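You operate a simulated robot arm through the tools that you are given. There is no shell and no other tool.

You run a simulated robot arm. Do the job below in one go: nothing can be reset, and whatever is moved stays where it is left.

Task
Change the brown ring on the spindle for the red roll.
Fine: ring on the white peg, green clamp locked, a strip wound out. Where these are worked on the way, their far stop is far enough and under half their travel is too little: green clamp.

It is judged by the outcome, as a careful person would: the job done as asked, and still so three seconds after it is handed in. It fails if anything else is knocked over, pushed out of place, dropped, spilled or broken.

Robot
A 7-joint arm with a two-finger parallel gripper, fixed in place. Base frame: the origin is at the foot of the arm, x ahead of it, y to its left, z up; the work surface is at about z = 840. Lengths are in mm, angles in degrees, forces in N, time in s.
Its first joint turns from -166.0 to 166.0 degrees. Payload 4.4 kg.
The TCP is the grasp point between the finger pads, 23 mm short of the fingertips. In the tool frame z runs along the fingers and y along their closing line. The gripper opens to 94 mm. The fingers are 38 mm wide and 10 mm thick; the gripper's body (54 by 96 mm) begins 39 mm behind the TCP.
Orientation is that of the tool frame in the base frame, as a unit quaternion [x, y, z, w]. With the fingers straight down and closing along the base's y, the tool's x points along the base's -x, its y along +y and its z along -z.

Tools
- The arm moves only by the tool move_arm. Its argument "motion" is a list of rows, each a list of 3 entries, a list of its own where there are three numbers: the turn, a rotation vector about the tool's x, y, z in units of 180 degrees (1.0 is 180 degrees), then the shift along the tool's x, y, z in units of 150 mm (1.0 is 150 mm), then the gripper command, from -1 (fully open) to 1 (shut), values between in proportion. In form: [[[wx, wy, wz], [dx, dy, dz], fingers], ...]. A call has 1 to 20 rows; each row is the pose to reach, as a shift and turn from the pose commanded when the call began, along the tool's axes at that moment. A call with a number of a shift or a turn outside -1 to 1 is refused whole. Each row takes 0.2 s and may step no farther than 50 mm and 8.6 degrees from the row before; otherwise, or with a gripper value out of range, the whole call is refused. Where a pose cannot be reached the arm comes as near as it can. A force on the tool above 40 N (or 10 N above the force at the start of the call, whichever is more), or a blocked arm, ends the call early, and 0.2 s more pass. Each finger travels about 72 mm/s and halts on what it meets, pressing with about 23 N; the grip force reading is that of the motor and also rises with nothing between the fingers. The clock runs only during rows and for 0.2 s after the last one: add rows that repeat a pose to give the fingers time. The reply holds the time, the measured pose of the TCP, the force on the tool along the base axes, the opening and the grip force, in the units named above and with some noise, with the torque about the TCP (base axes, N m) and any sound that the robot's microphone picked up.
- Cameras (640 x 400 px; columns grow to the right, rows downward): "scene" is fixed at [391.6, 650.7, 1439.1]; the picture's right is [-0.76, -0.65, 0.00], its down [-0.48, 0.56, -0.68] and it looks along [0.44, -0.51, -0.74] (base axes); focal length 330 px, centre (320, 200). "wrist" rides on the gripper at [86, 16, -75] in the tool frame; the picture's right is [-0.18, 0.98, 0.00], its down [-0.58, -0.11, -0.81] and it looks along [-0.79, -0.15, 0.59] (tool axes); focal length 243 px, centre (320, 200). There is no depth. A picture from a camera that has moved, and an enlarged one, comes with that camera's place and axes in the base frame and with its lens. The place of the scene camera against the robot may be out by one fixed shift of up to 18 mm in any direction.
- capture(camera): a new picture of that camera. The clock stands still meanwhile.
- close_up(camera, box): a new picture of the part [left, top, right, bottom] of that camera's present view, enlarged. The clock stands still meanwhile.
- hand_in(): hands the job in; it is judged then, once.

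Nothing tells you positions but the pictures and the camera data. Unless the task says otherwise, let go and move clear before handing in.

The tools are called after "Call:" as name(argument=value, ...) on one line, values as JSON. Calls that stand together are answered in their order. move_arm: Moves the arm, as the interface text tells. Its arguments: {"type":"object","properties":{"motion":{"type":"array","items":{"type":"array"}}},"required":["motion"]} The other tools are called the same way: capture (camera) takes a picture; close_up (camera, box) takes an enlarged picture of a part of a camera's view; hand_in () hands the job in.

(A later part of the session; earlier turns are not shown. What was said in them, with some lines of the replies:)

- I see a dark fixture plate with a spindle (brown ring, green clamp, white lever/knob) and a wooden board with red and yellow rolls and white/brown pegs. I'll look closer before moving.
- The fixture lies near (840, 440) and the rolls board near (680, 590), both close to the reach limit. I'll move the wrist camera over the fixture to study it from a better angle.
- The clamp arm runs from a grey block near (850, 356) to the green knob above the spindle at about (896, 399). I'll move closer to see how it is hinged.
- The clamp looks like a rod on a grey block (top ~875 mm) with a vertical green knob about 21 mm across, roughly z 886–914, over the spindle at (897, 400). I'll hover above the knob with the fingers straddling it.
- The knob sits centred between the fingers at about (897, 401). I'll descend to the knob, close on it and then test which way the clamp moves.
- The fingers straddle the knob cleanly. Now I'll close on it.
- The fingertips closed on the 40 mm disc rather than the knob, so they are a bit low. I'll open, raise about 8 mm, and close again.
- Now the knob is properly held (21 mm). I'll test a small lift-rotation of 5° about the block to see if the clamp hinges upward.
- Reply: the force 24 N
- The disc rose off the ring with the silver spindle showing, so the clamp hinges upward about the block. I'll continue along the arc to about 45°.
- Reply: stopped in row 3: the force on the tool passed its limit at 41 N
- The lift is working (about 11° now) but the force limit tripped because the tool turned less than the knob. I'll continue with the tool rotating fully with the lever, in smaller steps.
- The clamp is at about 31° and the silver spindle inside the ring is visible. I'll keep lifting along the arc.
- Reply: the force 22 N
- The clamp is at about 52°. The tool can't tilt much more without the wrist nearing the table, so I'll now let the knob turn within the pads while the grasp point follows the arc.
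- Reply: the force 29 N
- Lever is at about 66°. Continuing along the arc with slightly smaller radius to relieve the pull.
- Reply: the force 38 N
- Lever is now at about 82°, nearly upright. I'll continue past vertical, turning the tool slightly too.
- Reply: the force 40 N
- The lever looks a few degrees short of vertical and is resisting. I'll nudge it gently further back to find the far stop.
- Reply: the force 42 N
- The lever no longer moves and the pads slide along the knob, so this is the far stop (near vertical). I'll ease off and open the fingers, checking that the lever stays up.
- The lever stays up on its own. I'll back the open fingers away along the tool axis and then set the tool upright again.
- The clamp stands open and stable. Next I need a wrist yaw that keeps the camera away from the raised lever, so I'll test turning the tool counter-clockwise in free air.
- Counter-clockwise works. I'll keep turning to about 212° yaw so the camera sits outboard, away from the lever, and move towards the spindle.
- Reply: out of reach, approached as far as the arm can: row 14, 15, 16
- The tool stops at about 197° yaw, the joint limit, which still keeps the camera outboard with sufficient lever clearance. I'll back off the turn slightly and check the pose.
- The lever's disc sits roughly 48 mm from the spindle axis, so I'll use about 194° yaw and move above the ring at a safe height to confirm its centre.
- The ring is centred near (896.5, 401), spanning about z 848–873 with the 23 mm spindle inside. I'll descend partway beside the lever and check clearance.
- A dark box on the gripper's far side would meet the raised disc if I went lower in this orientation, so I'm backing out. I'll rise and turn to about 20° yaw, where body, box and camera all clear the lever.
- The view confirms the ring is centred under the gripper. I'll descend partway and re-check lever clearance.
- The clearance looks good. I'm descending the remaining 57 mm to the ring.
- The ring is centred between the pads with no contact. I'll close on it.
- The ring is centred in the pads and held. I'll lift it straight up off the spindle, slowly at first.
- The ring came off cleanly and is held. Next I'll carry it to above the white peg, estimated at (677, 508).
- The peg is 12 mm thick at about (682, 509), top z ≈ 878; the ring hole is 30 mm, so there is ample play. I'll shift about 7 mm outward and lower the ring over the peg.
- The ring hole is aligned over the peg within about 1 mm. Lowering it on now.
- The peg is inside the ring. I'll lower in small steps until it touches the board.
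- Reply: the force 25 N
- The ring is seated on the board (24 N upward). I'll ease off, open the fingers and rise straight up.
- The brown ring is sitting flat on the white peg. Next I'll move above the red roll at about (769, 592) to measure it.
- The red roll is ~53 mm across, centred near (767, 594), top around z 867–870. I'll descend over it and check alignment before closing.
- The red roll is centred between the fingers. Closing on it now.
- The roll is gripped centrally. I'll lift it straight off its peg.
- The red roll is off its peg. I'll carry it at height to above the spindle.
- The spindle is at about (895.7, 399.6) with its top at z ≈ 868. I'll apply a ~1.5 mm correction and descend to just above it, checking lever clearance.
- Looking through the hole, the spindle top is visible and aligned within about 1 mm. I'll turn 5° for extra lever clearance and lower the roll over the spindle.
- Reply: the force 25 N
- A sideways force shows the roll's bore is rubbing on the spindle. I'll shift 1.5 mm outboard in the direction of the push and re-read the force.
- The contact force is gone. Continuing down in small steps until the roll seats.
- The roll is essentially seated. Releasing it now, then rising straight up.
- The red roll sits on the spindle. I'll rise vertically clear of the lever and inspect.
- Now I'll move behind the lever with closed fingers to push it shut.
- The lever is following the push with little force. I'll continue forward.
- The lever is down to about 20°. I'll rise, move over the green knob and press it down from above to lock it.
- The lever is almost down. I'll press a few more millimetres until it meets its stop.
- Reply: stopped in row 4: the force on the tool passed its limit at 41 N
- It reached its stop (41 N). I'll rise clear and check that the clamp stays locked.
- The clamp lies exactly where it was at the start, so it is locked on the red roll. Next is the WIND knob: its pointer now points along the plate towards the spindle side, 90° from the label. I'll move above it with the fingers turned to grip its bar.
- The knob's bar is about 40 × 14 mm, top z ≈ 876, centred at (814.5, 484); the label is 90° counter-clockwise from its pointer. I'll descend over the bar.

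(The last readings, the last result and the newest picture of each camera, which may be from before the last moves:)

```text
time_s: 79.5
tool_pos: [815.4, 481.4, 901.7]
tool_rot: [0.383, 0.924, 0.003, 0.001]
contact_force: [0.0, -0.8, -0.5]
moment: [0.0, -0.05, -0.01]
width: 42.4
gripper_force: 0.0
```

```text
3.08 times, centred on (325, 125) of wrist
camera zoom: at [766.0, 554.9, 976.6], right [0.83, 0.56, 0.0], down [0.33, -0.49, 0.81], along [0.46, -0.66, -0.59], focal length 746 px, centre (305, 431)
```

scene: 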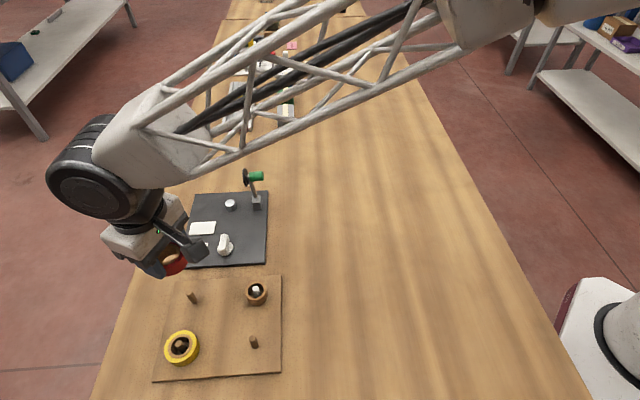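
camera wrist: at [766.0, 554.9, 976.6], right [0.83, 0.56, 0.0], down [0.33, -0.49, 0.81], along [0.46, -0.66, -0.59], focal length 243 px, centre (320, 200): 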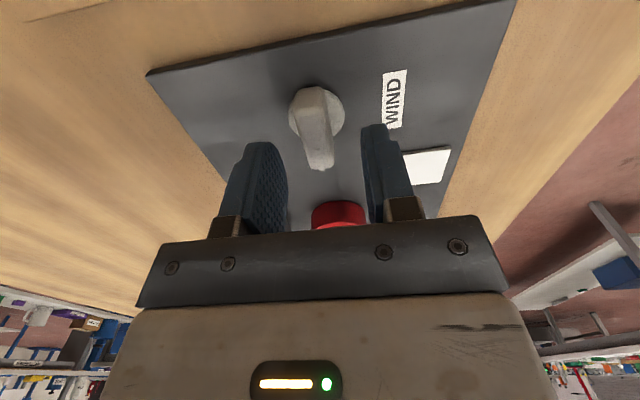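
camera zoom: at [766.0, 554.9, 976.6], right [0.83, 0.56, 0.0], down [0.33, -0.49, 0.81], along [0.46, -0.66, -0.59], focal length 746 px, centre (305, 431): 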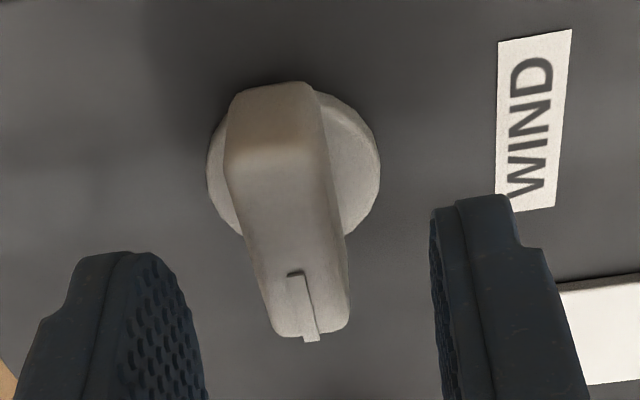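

Call:
move_arm(motion=[[[0, 0, 0.006], [0.008, -0.005, 0.03], 0.1], [[0, 0, 0.012], [0.014, -0.01, 0.08], 0.1], [[0, 0, 0.012], [0.014, -0.01, 0.12], 0.1], [[0, 0, 0.012], [0.014, -0.01, 0.12], 0.1]])

Call:
move_arm(motion=[[[0, 0, 0], [0, 0, 0], 0.5], [[0, 0, 0], [0, 0, 0], 0.7], [[0, 0, 0], [0, 0, 0], 1], [[0, 0, 0], [0, 0, 0], 1]])

Call:
capture(camera="wrist")

Call:
close_up(camera="scene", box=[190, 210, 270, 275])

```text
time_s: 80.5
tool_pos: [813.5, 483.9, 883.9]
tool_rot: [0.401, 0.916, 0.003, 0.001]
contact_force: [-0.2, 0.3, -0.4]
moment: [0.0, 0.01, -0.03]
width: 42.3
gripper_force: 0.2
```

```text
time_s: 81.4
tool_pos: [812.0, 483.2, 884.3]
tool_rot: [0.4, 0.916, 0.0, 0.001]
contact_force: [-8.8, -8.7, 7.5]
moment: [-0.16, 0.53, -0.05]
width: 15.7
gripper_force: 45.2
stopped in row 4: the force on the tool passed its limit at 42 N (the readings are from after the stop); the commanded pose is now the measured one
```

```text
taken
camera wrist: at [765.6, 557.7, 958.7], right [0.85, 0.53, 0.0], down [0.31, -0.5, 0.81], along [0.43, -0.68, -0.59], focal length 243 px, centre (320, 200)
```

wrist: 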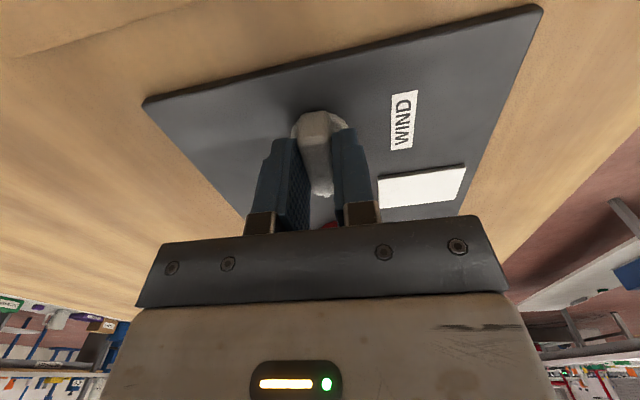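

```text
6.15 times, centred on (230, 242) of scene
camera zoom: at [391.6, 650.7, 1439.1], right [-0.76, -0.65, 0.0], down [-0.48, 0.56, -0.68], along [0.44, -0.51, -0.74], focal length 2030 px, centre (874, -62)
```

zoom: 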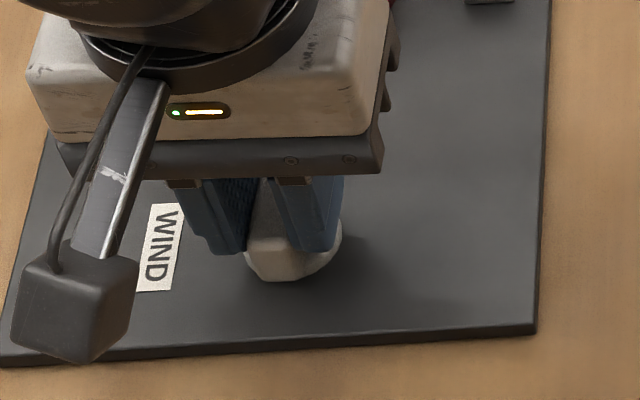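

The bar is gripped (15.7 mm). I'll now turn the knob counter-clockwise toward WIND in small steps, watching forces.

Call:
move_arm(motion=[[[0, 0, 0], [0, -0.003, 0], 1], [[0, 0, -0.022], [0, -0.003, 0], 1], [[0, 0, -0.044], [0, -0.003, 0], 1], [[0, 0, -0.066], [0, -0.003, 0], 1]])

Call:
close_up(camera="wrist", box=[240, 60, 480, 230])

```text
time_s: 82.4
tool_pos: [811.3, 482.9, 884.3]
tool_rot: [0.303, 0.953, 0.0, 0.001]
contact_force: [-26.5, -8.3, 15.1]
moment: [-0.13, 0.59, -2.12]
width: 21.0
gripper_force: 45.4
```

```text
2.35 times, centred on (360, 145) of wrist
camera zoom: at [750.4, 546.7, 958.5], right [0.72, 0.7, 0.0], down [0.41, -0.43, 0.81], along [0.56, -0.58, -0.59], focal length 571 px, centre (226, 329)
```

zoom: 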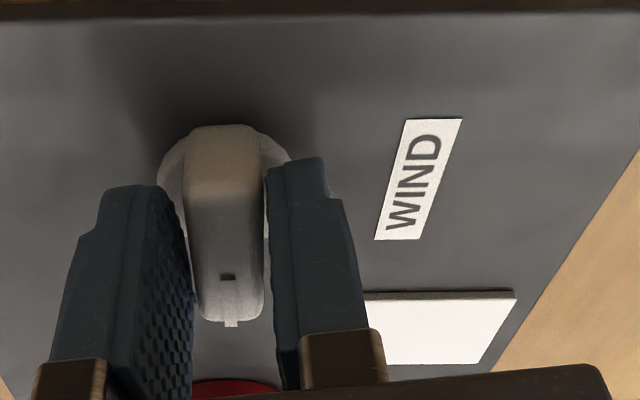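

The torque rose to 2 N·m and the pads were forced apart: the knob resists turning this way. I'll return to relieve it and test the other direction.

Call:
move_arm(motion=[[[0, 0, 0.022], [0, 0, 0], 1], [[0, 0, 0.044], [0, 0, 0], 1], [[0, 0, 0.062], [0, 0, 0], 1], [[0, 0, 0.062], [0, 0, 0], 1]])

Call:
close_up(camera="wrist", box=[240, 60, 480, 230])

```text
time_s: 83.1
tool_pos: [812.7, 482.4, 883.8]
tool_rot: [0.378, 0.926, 0.0, 0.0]
contact_force: [-8.9, -11.3, 9.6]
moment: [-0.2, 0.41, -0.54]
width: 15.8
gripper_force: 44.8
stopped in row 3: the force on the tool passed its limit at 43 N (the readings are from after the stop); the commanded pose is now the measured one
```

```text
2.35 times, centred on (360, 145) of wrist
camera zoom: at [762.3, 555.1, 958.4], right [0.82, 0.57, 0.0], down [0.34, -0.49, 0.81], along [0.46, -0.66, -0.59], focal length 571 px, centre (226, 329)
```

zoom: 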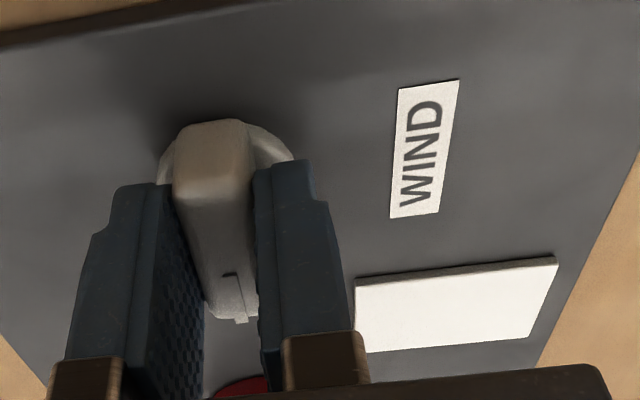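

Call:
move_arm(motion=[[[0, 0, 0], [0, -0.002, 0], 1], [[0, 0, 0.02], [0, -0.002, 0], 1], [[0, 0, 0.04], [0, -0.002, 0], 1], [[0, 0, 0.04], [0, -0.002, 0], 1]])

Call:
close_up(camera="wrist", box=[240, 60, 480, 230])

```text
time_s: 84.1
tool_pos: [811.5, 483.4, 884.5]
tool_rot: [0.435, 0.9, 0.002, 0.0]
contact_force: [10.0, 4.7, 0.1]
moment: [-0.47, -0.47, 0.06]
width: 15.9
gripper_force: 44.6
```

```text
2.35 times, centred on (360, 145) of wrist
camera zoom: at [771.7, 560.9, 958.4], right [0.88, 0.47, 0.0], down [0.27, -0.52, 0.81], along [0.38, -0.71, -0.59], focal length 571 px, centre (226, 329)
```

zoom: 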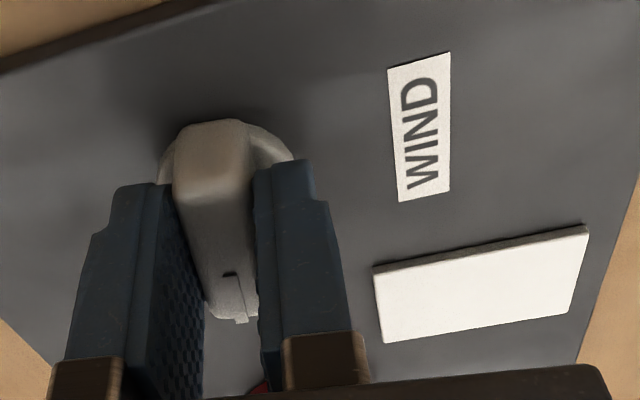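

Clockwise turns freely (0.06 N·m), so that is the winding direction. I'll continue clockwise, watching for the strip.

Call:
move_arm(motion=[[[0, 0, 0.03], [0, 0.002, 0], 1], [[0, 0, 0.06], [0, 0.002, 0], 1], [[0, 0, 0.09], [0, 0.002, 0], 1], [[0, 0, 0.12], [0, 0.002, 0], 1]])

Call:
close_up(camera="scene", box=[170, 170, 290, 275])

Call:
capture(camera="wrist")

```text
time_s: 85.1
tool_pos: [813.1, 482.3, 883.8]
tool_rot: [0.597, 0.802, 0.0, 0.0]
contact_force: [26.0, 6.3, -3.7]
moment: [-0.55, -0.52, 0.07]
width: 16.0
gripper_force: 45.2
```

```text
3.81 times, centred on (230, 222) of scene
camera zoom: at [391.6, 650.7, 1439.1], right [-0.76, -0.65, 0.0], down [-0.48, 0.56, -0.68], along [0.44, -0.51, -0.74], focal length 1257 px, centre (663, 114)
```

zoom: 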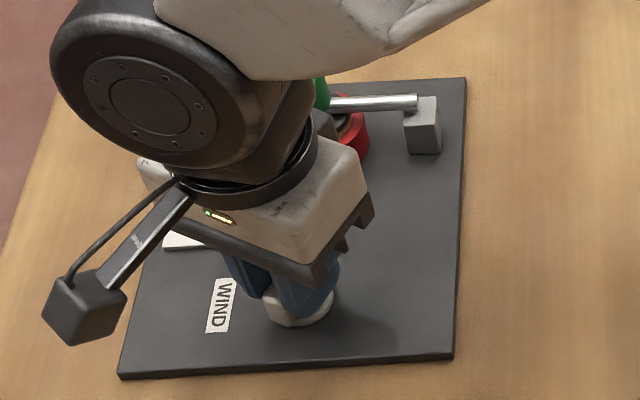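

```text
taken
camera wrist: at [804.2, 570.9, 958.5], right [0.99, 0.11, 0.0], down [0.06, -0.59, 0.81], along [0.09, -0.8, -0.59], focal length 243 px, centre (320, 200)
```

wrist: 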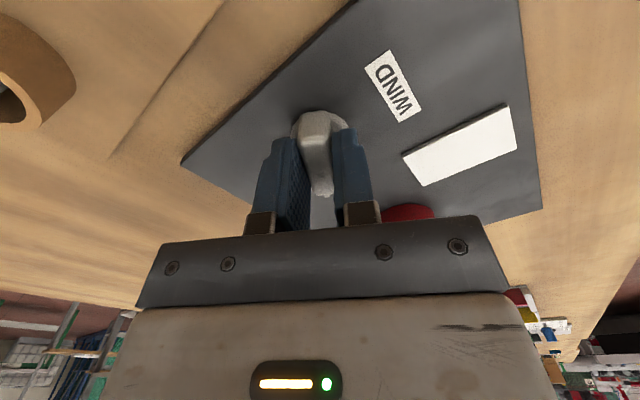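

Call:
move_arm(motion=[[[0, 0, 0], [0, 0.007, 0], 1], [[0, 0, 0.03], [0, 0.007, 0], 1], [[0, 0, 0.06], [0, 0.007, 0], 1], [[0, 0, 0.09], [0, 0.007, 0], 1], [[0, 0, 0.12], [0, 0.007, 0], 1]])

Call:
capture(camera="wrist")

Call:
close_up(camera="scene", box=[170, 170, 290, 275])

```text
time_s: 86.3
tool_pos: [813.7, 482.5, 884.8]
tool_rot: [0.737, 0.676, 0.002, 0.0]
contact_force: [0.5, -21.3, 22.0]
moment: [-1.31, 0.21, 0.01]
width: 15.8
gripper_force: 44.6
```

```text
taken
camera wrist: at [837.8, 568.3, 958.5], right [0.96, -0.27, 0.0], down [-0.16, -0.57, 0.81], along [-0.21, -0.78, -0.59], focal length 243 px, centre (320, 200)
```

wrist: 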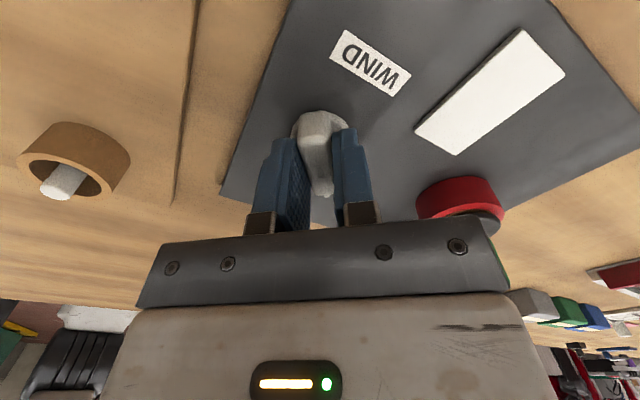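

```text
3.81 times, centred on (230, 222) of scene
camera zoom: at [391.6, 650.7, 1439.1], right [-0.76, -0.65, 0.0], down [-0.48, 0.56, -0.68], along [0.44, -0.51, -0.74], focal length 1257 px, centre (663, 114)
```

zoom: 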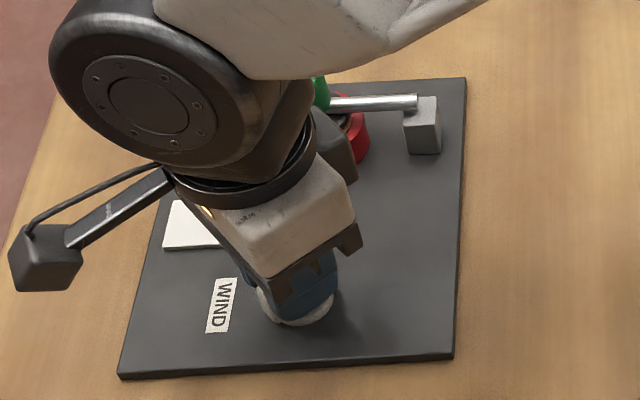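

The knob turns easily (now ~50° clockwise) but grip friction has built up side forces. I'll open briefly to relieve them, re-grip and continue clockwise.

Call:
move_arm(motion=[[[0, 0, 0], [0, 0, 0], 0.4], [[0, 0, 0], [0, 0, 0], 0.4], [[0, 0, 0], [0, 0, 0], 1], [[0, 0, 0], [0, 0, 0], 1]])

Call:
move_arm(motion=[[[0, 0, 0.03], [0, 0, 0], 1], [[0, 0, 0.06], [0, 0, 0], 1], [[0, 0, 0.09], [0, 0, 0], 1], [[0, 0, 0.12], [0, 0, 0], 1], [[0, 0, 0.15], [0, 0, 0], 1]])

Call:
capture(camera="wrist")

Call:
close_up(camera="scene", box=[170, 170, 290, 275])

```text
time_s: 87.3
tool_pos: [813.8, 484.4, 882.0]
tool_rot: [0.736, 0.677, 0.0, 0.0]
contact_force: [17.7, 8.7, -10.6]
moment: [0.85, -0.26, 0.06]
width: 16.1
gripper_force: 45.1
```

```text
time_s: 88.0
tool_pos: [814.6, 483.0, 882.4]
tool_rot: [0.801, 0.599, 0.001, 0.0]
contact_force: [9.9, 4.1, -3.4]
moment: [-0.32, -0.05, 0.0]
width: 16.1
gripper_force: 44.9
stopped in row 3: the force on the tool passed its limit at 42 N (the readings are from after the stop); the commanded pose is now the measured one
```

```text
taken
camera wrist: at [854.8, 562.4, 956.9], right [0.89, -0.45, 0.0], down [-0.27, -0.53, 0.81], along [-0.37, -0.72, -0.59], focal length 243 px, centre (320, 200)
```

wrist: 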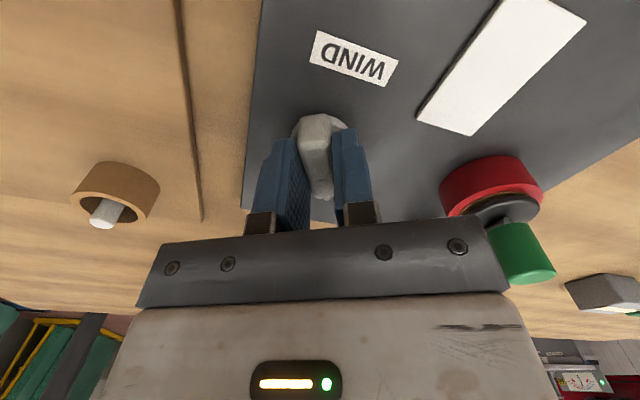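

```text
3.81 times, centred on (230, 222) of scene
camera zoom: at [391.6, 650.7, 1439.1], right [-0.76, -0.65, 0.0], down [-0.48, 0.56, -0.68], along [0.44, -0.51, -0.74], focal length 1257 px, centre (663, 114)
```

zoom: 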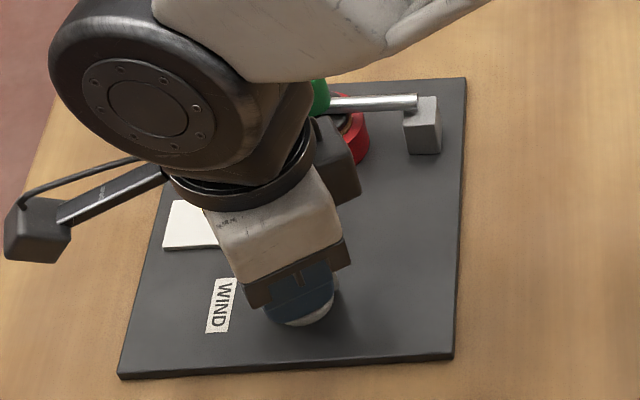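

Call:
close_up(camera="wrist", box=[270, 0, 620, 240])

```text
1.67 times, centred on (445, 120) of wrist
camera zoom: at [854.8, 562.4, 956.9], right [0.89, -0.45, 0.0], down [-0.27, -0.53, 0.81], along [-0.37, -0.72, -0.59], focal length 404 px, centre (112, 333)
```

zoom: 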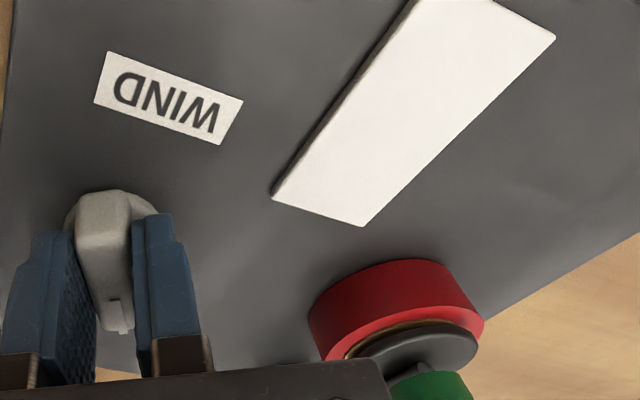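

No strip yet; I'll keep turning clockwise up to the wrist limit.

Call:
move_arm(motion=[[[0, 0, 0.025], [0, 0.002, 0], 1], [[0, 0, 0.05], [0, 0.002, 0], 1], [[0, 0, 0.075], [0, 0.002, 0], 1], [[0, 0, 0.1], [0, 0.002, 0], 1]])

Call:
close_up(camera="scene", box=[170, 170, 290, 275])

Call:
capture(camera="wrist")

```text
time_s: 89.0
tool_pos: [815.5, 483.4, 883.3]
tool_rot: [0.886, 0.464, 0.0, 0.0]
contact_force: [20.1, -8.9, -3.7]
moment: [0.53, -0.74, 0.03]
width: 16.1
gripper_force: 45.0
```

```text
3.81 times, centred on (230, 222) of scene
camera zoom: at [391.6, 650.7, 1439.1], right [-0.76, -0.65, 0.0], down [-0.48, 0.56, -0.68], along [0.44, -0.51, -0.74], focal length 1257 px, centre (663, 114)
```

zoom: 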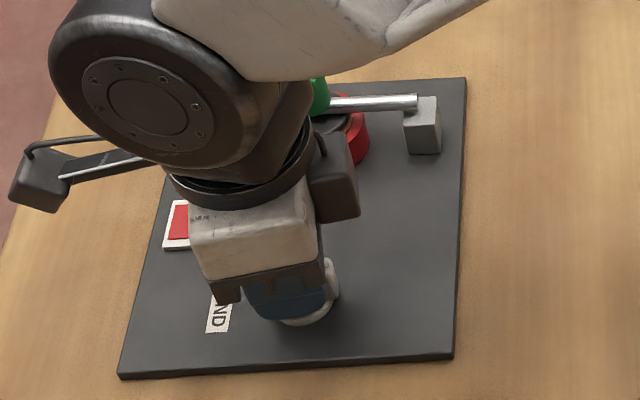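

```text
taken
camera wrist: at [877.9, 545.7, 956.9], right [0.71, -0.71, 0.0], down [-0.42, -0.42, 0.81], along [-0.57, -0.57, -0.59], focal length 243 px, centre (320, 200)
```

wrist: 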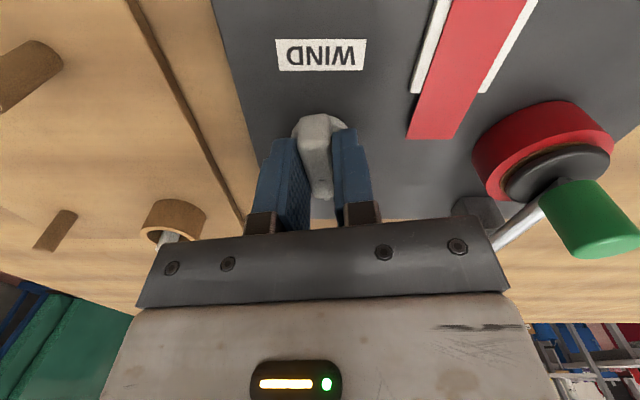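

A red strip has come out over the white plate. I'll release the knob and rise clear to check that everything stays.

Call:
move_arm(motion=[[[0, 0, 0], [0, 0, 0], 0.4], [[0, 0, 0], [0, 0, 0], 0.1], [[0, 0, 0], [0, 0, 0], 0.1], [[0, 0, 0], [0, 0, -0.1], 0.1], [[0, 0, 0], [0, 0, -0.3], 0.1], [[0, 0, 0], [0, 0, -0.6], 0.1], [[0, 0, 0], [0, 0, -0.9], 0.1]])

Call:
close_up(camera="scene", box=[170, 170, 290, 275])

Call:
capture(camera="wrist")

```text
time_s: 90.6
tool_pos: [819.0, 481.7, 1017.4]
tool_rot: [0.885, 0.466, 0.0, 0.0]
contact_force: [0.0, 0.5, -0.1]
moment: [0.02, 0.04, 0.04]
width: 42.3
gripper_force: 0.1
```

```text
3.81 times, centred on (230, 222) of scene
camera zoom: at [391.6, 650.7, 1439.1], right [-0.76, -0.65, 0.0], down [-0.48, 0.56, -0.68], along [0.44, -0.51, -0.74], focal length 1257 px, centre (663, 114)
```

zoom: 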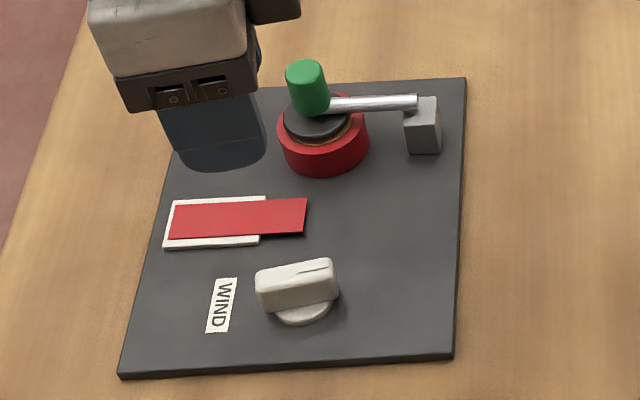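

```text
taken
camera wrist: at [881.2, 545.0, 1093.1], right [0.71, -0.71, 0.0], down [-0.42, -0.42, 0.81], along [-0.57, -0.57, -0.59], focal length 243 px, centre (320, 200)
```

wrist: 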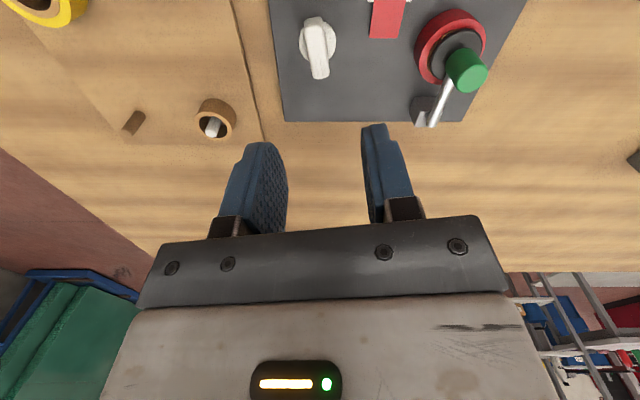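

The strip is out, the knob stays, and the clamp is down. I'll retreat clear and inspect everything before handing in.

Call:
move_arm(motion=[[[0, 0, 0], [-0.19, -0.055, -0.12], 0.1], [[0, 0, 0], [-0.38, -0.11, -0.24], 0.1], [[0, 0, 0], [-0.57, -0.165, -0.36], 0.1], [[0, 0, 0], [-0.76, -0.22, -0.48], 0.1], [[0, 0, 0], [-0.95, -0.275, -0.6], 0.1], [[0, 0, 0], [-0.95, -0.275, -0.6], 0.1]])

Call:
capture(camera="scene")

Call:
close_up(camera="scene", box=[170, 180, 290, 275])

Call:
close_up(camera="scene", box=[150, 270, 290, 385])

```text
time_s: 92.0
tool_pos: [700.4, 387.5, 1106.8]
tool_rot: [0.885, 0.466, 0.0, 0.0]
contact_force: [-0.4, 0.0, 1.0]
moment: [0.0, 0.02, -0.01]
width: 42.1
gripper_force: 0.1
```

```text
taken
```

scene: 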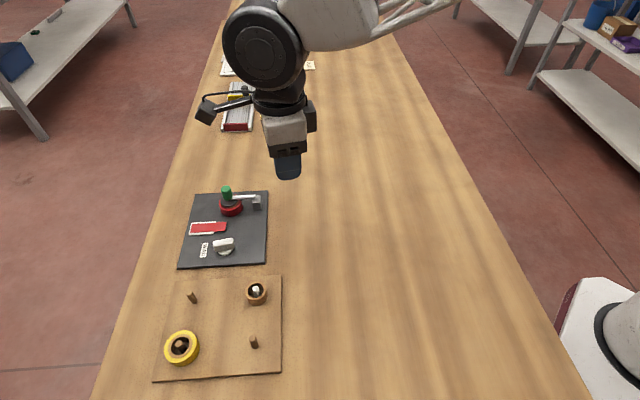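

```text
4.21 times, centred on (230, 228) of scene
camera zoom: at [391.6, 650.7, 1439.1], right [-0.76, -0.65, 0.0], down [-0.48, 0.56, -0.68], along [0.44, -0.51, -0.74], focal length 1389 px, centre (699, 84)
```

zoom: 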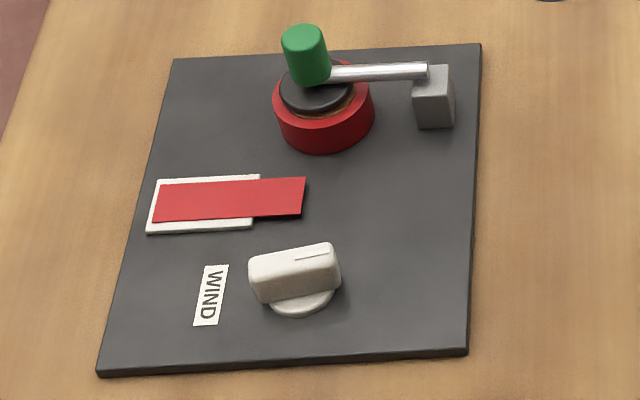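

```text
3.48 times, centred on (220, 328) of scene
camera zoom: at [391.6, 650.7, 1439.1], right [-0.76, -0.65, 0.0], down [-0.48, 0.56, -0.68], along [0.44, -0.51, -0.74], focal length 1147 px, centre (668, -244)
```

zoom: 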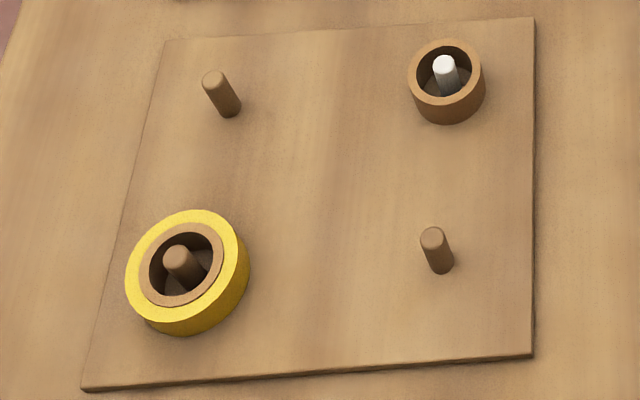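

All goals check out: the brown ring is on the white peg and the red roll is on the spindle with the green clamp locked as it was at the start. A red strip is wound out, nothing else has moved, and the gripper is clear. Handing in.

Call:
hand_in()

```text
The job is handed in.
```

The red roll is now on the spindle in place of the brown ring, and I've handed the job in. The last pictures before hand-in showed:

- **Brown ring:** it sits flat on the white peg.
- **Green clamp:** I opened it to its far stop for the swap, then pressed it down until it hit its stop. The knob and rod are where they were at the start.
- **Strip:** a red strip lies across the white plate. It came out after I turned the WIND knob about 80° clockwise.
- **Everything else:** the yellow roll, both boards and the other pegs look unmoved. The gripper is clear of the work.

I first tried the WIND knob counter-clockwise. It resisted with about 2 N·m, so I backed off and turned it the other way. While going onto the spindle, the red roll rubbed briefly and slipped slightly in the grip. I shifted the arm about 2.5 mm, and it went down without force after that.
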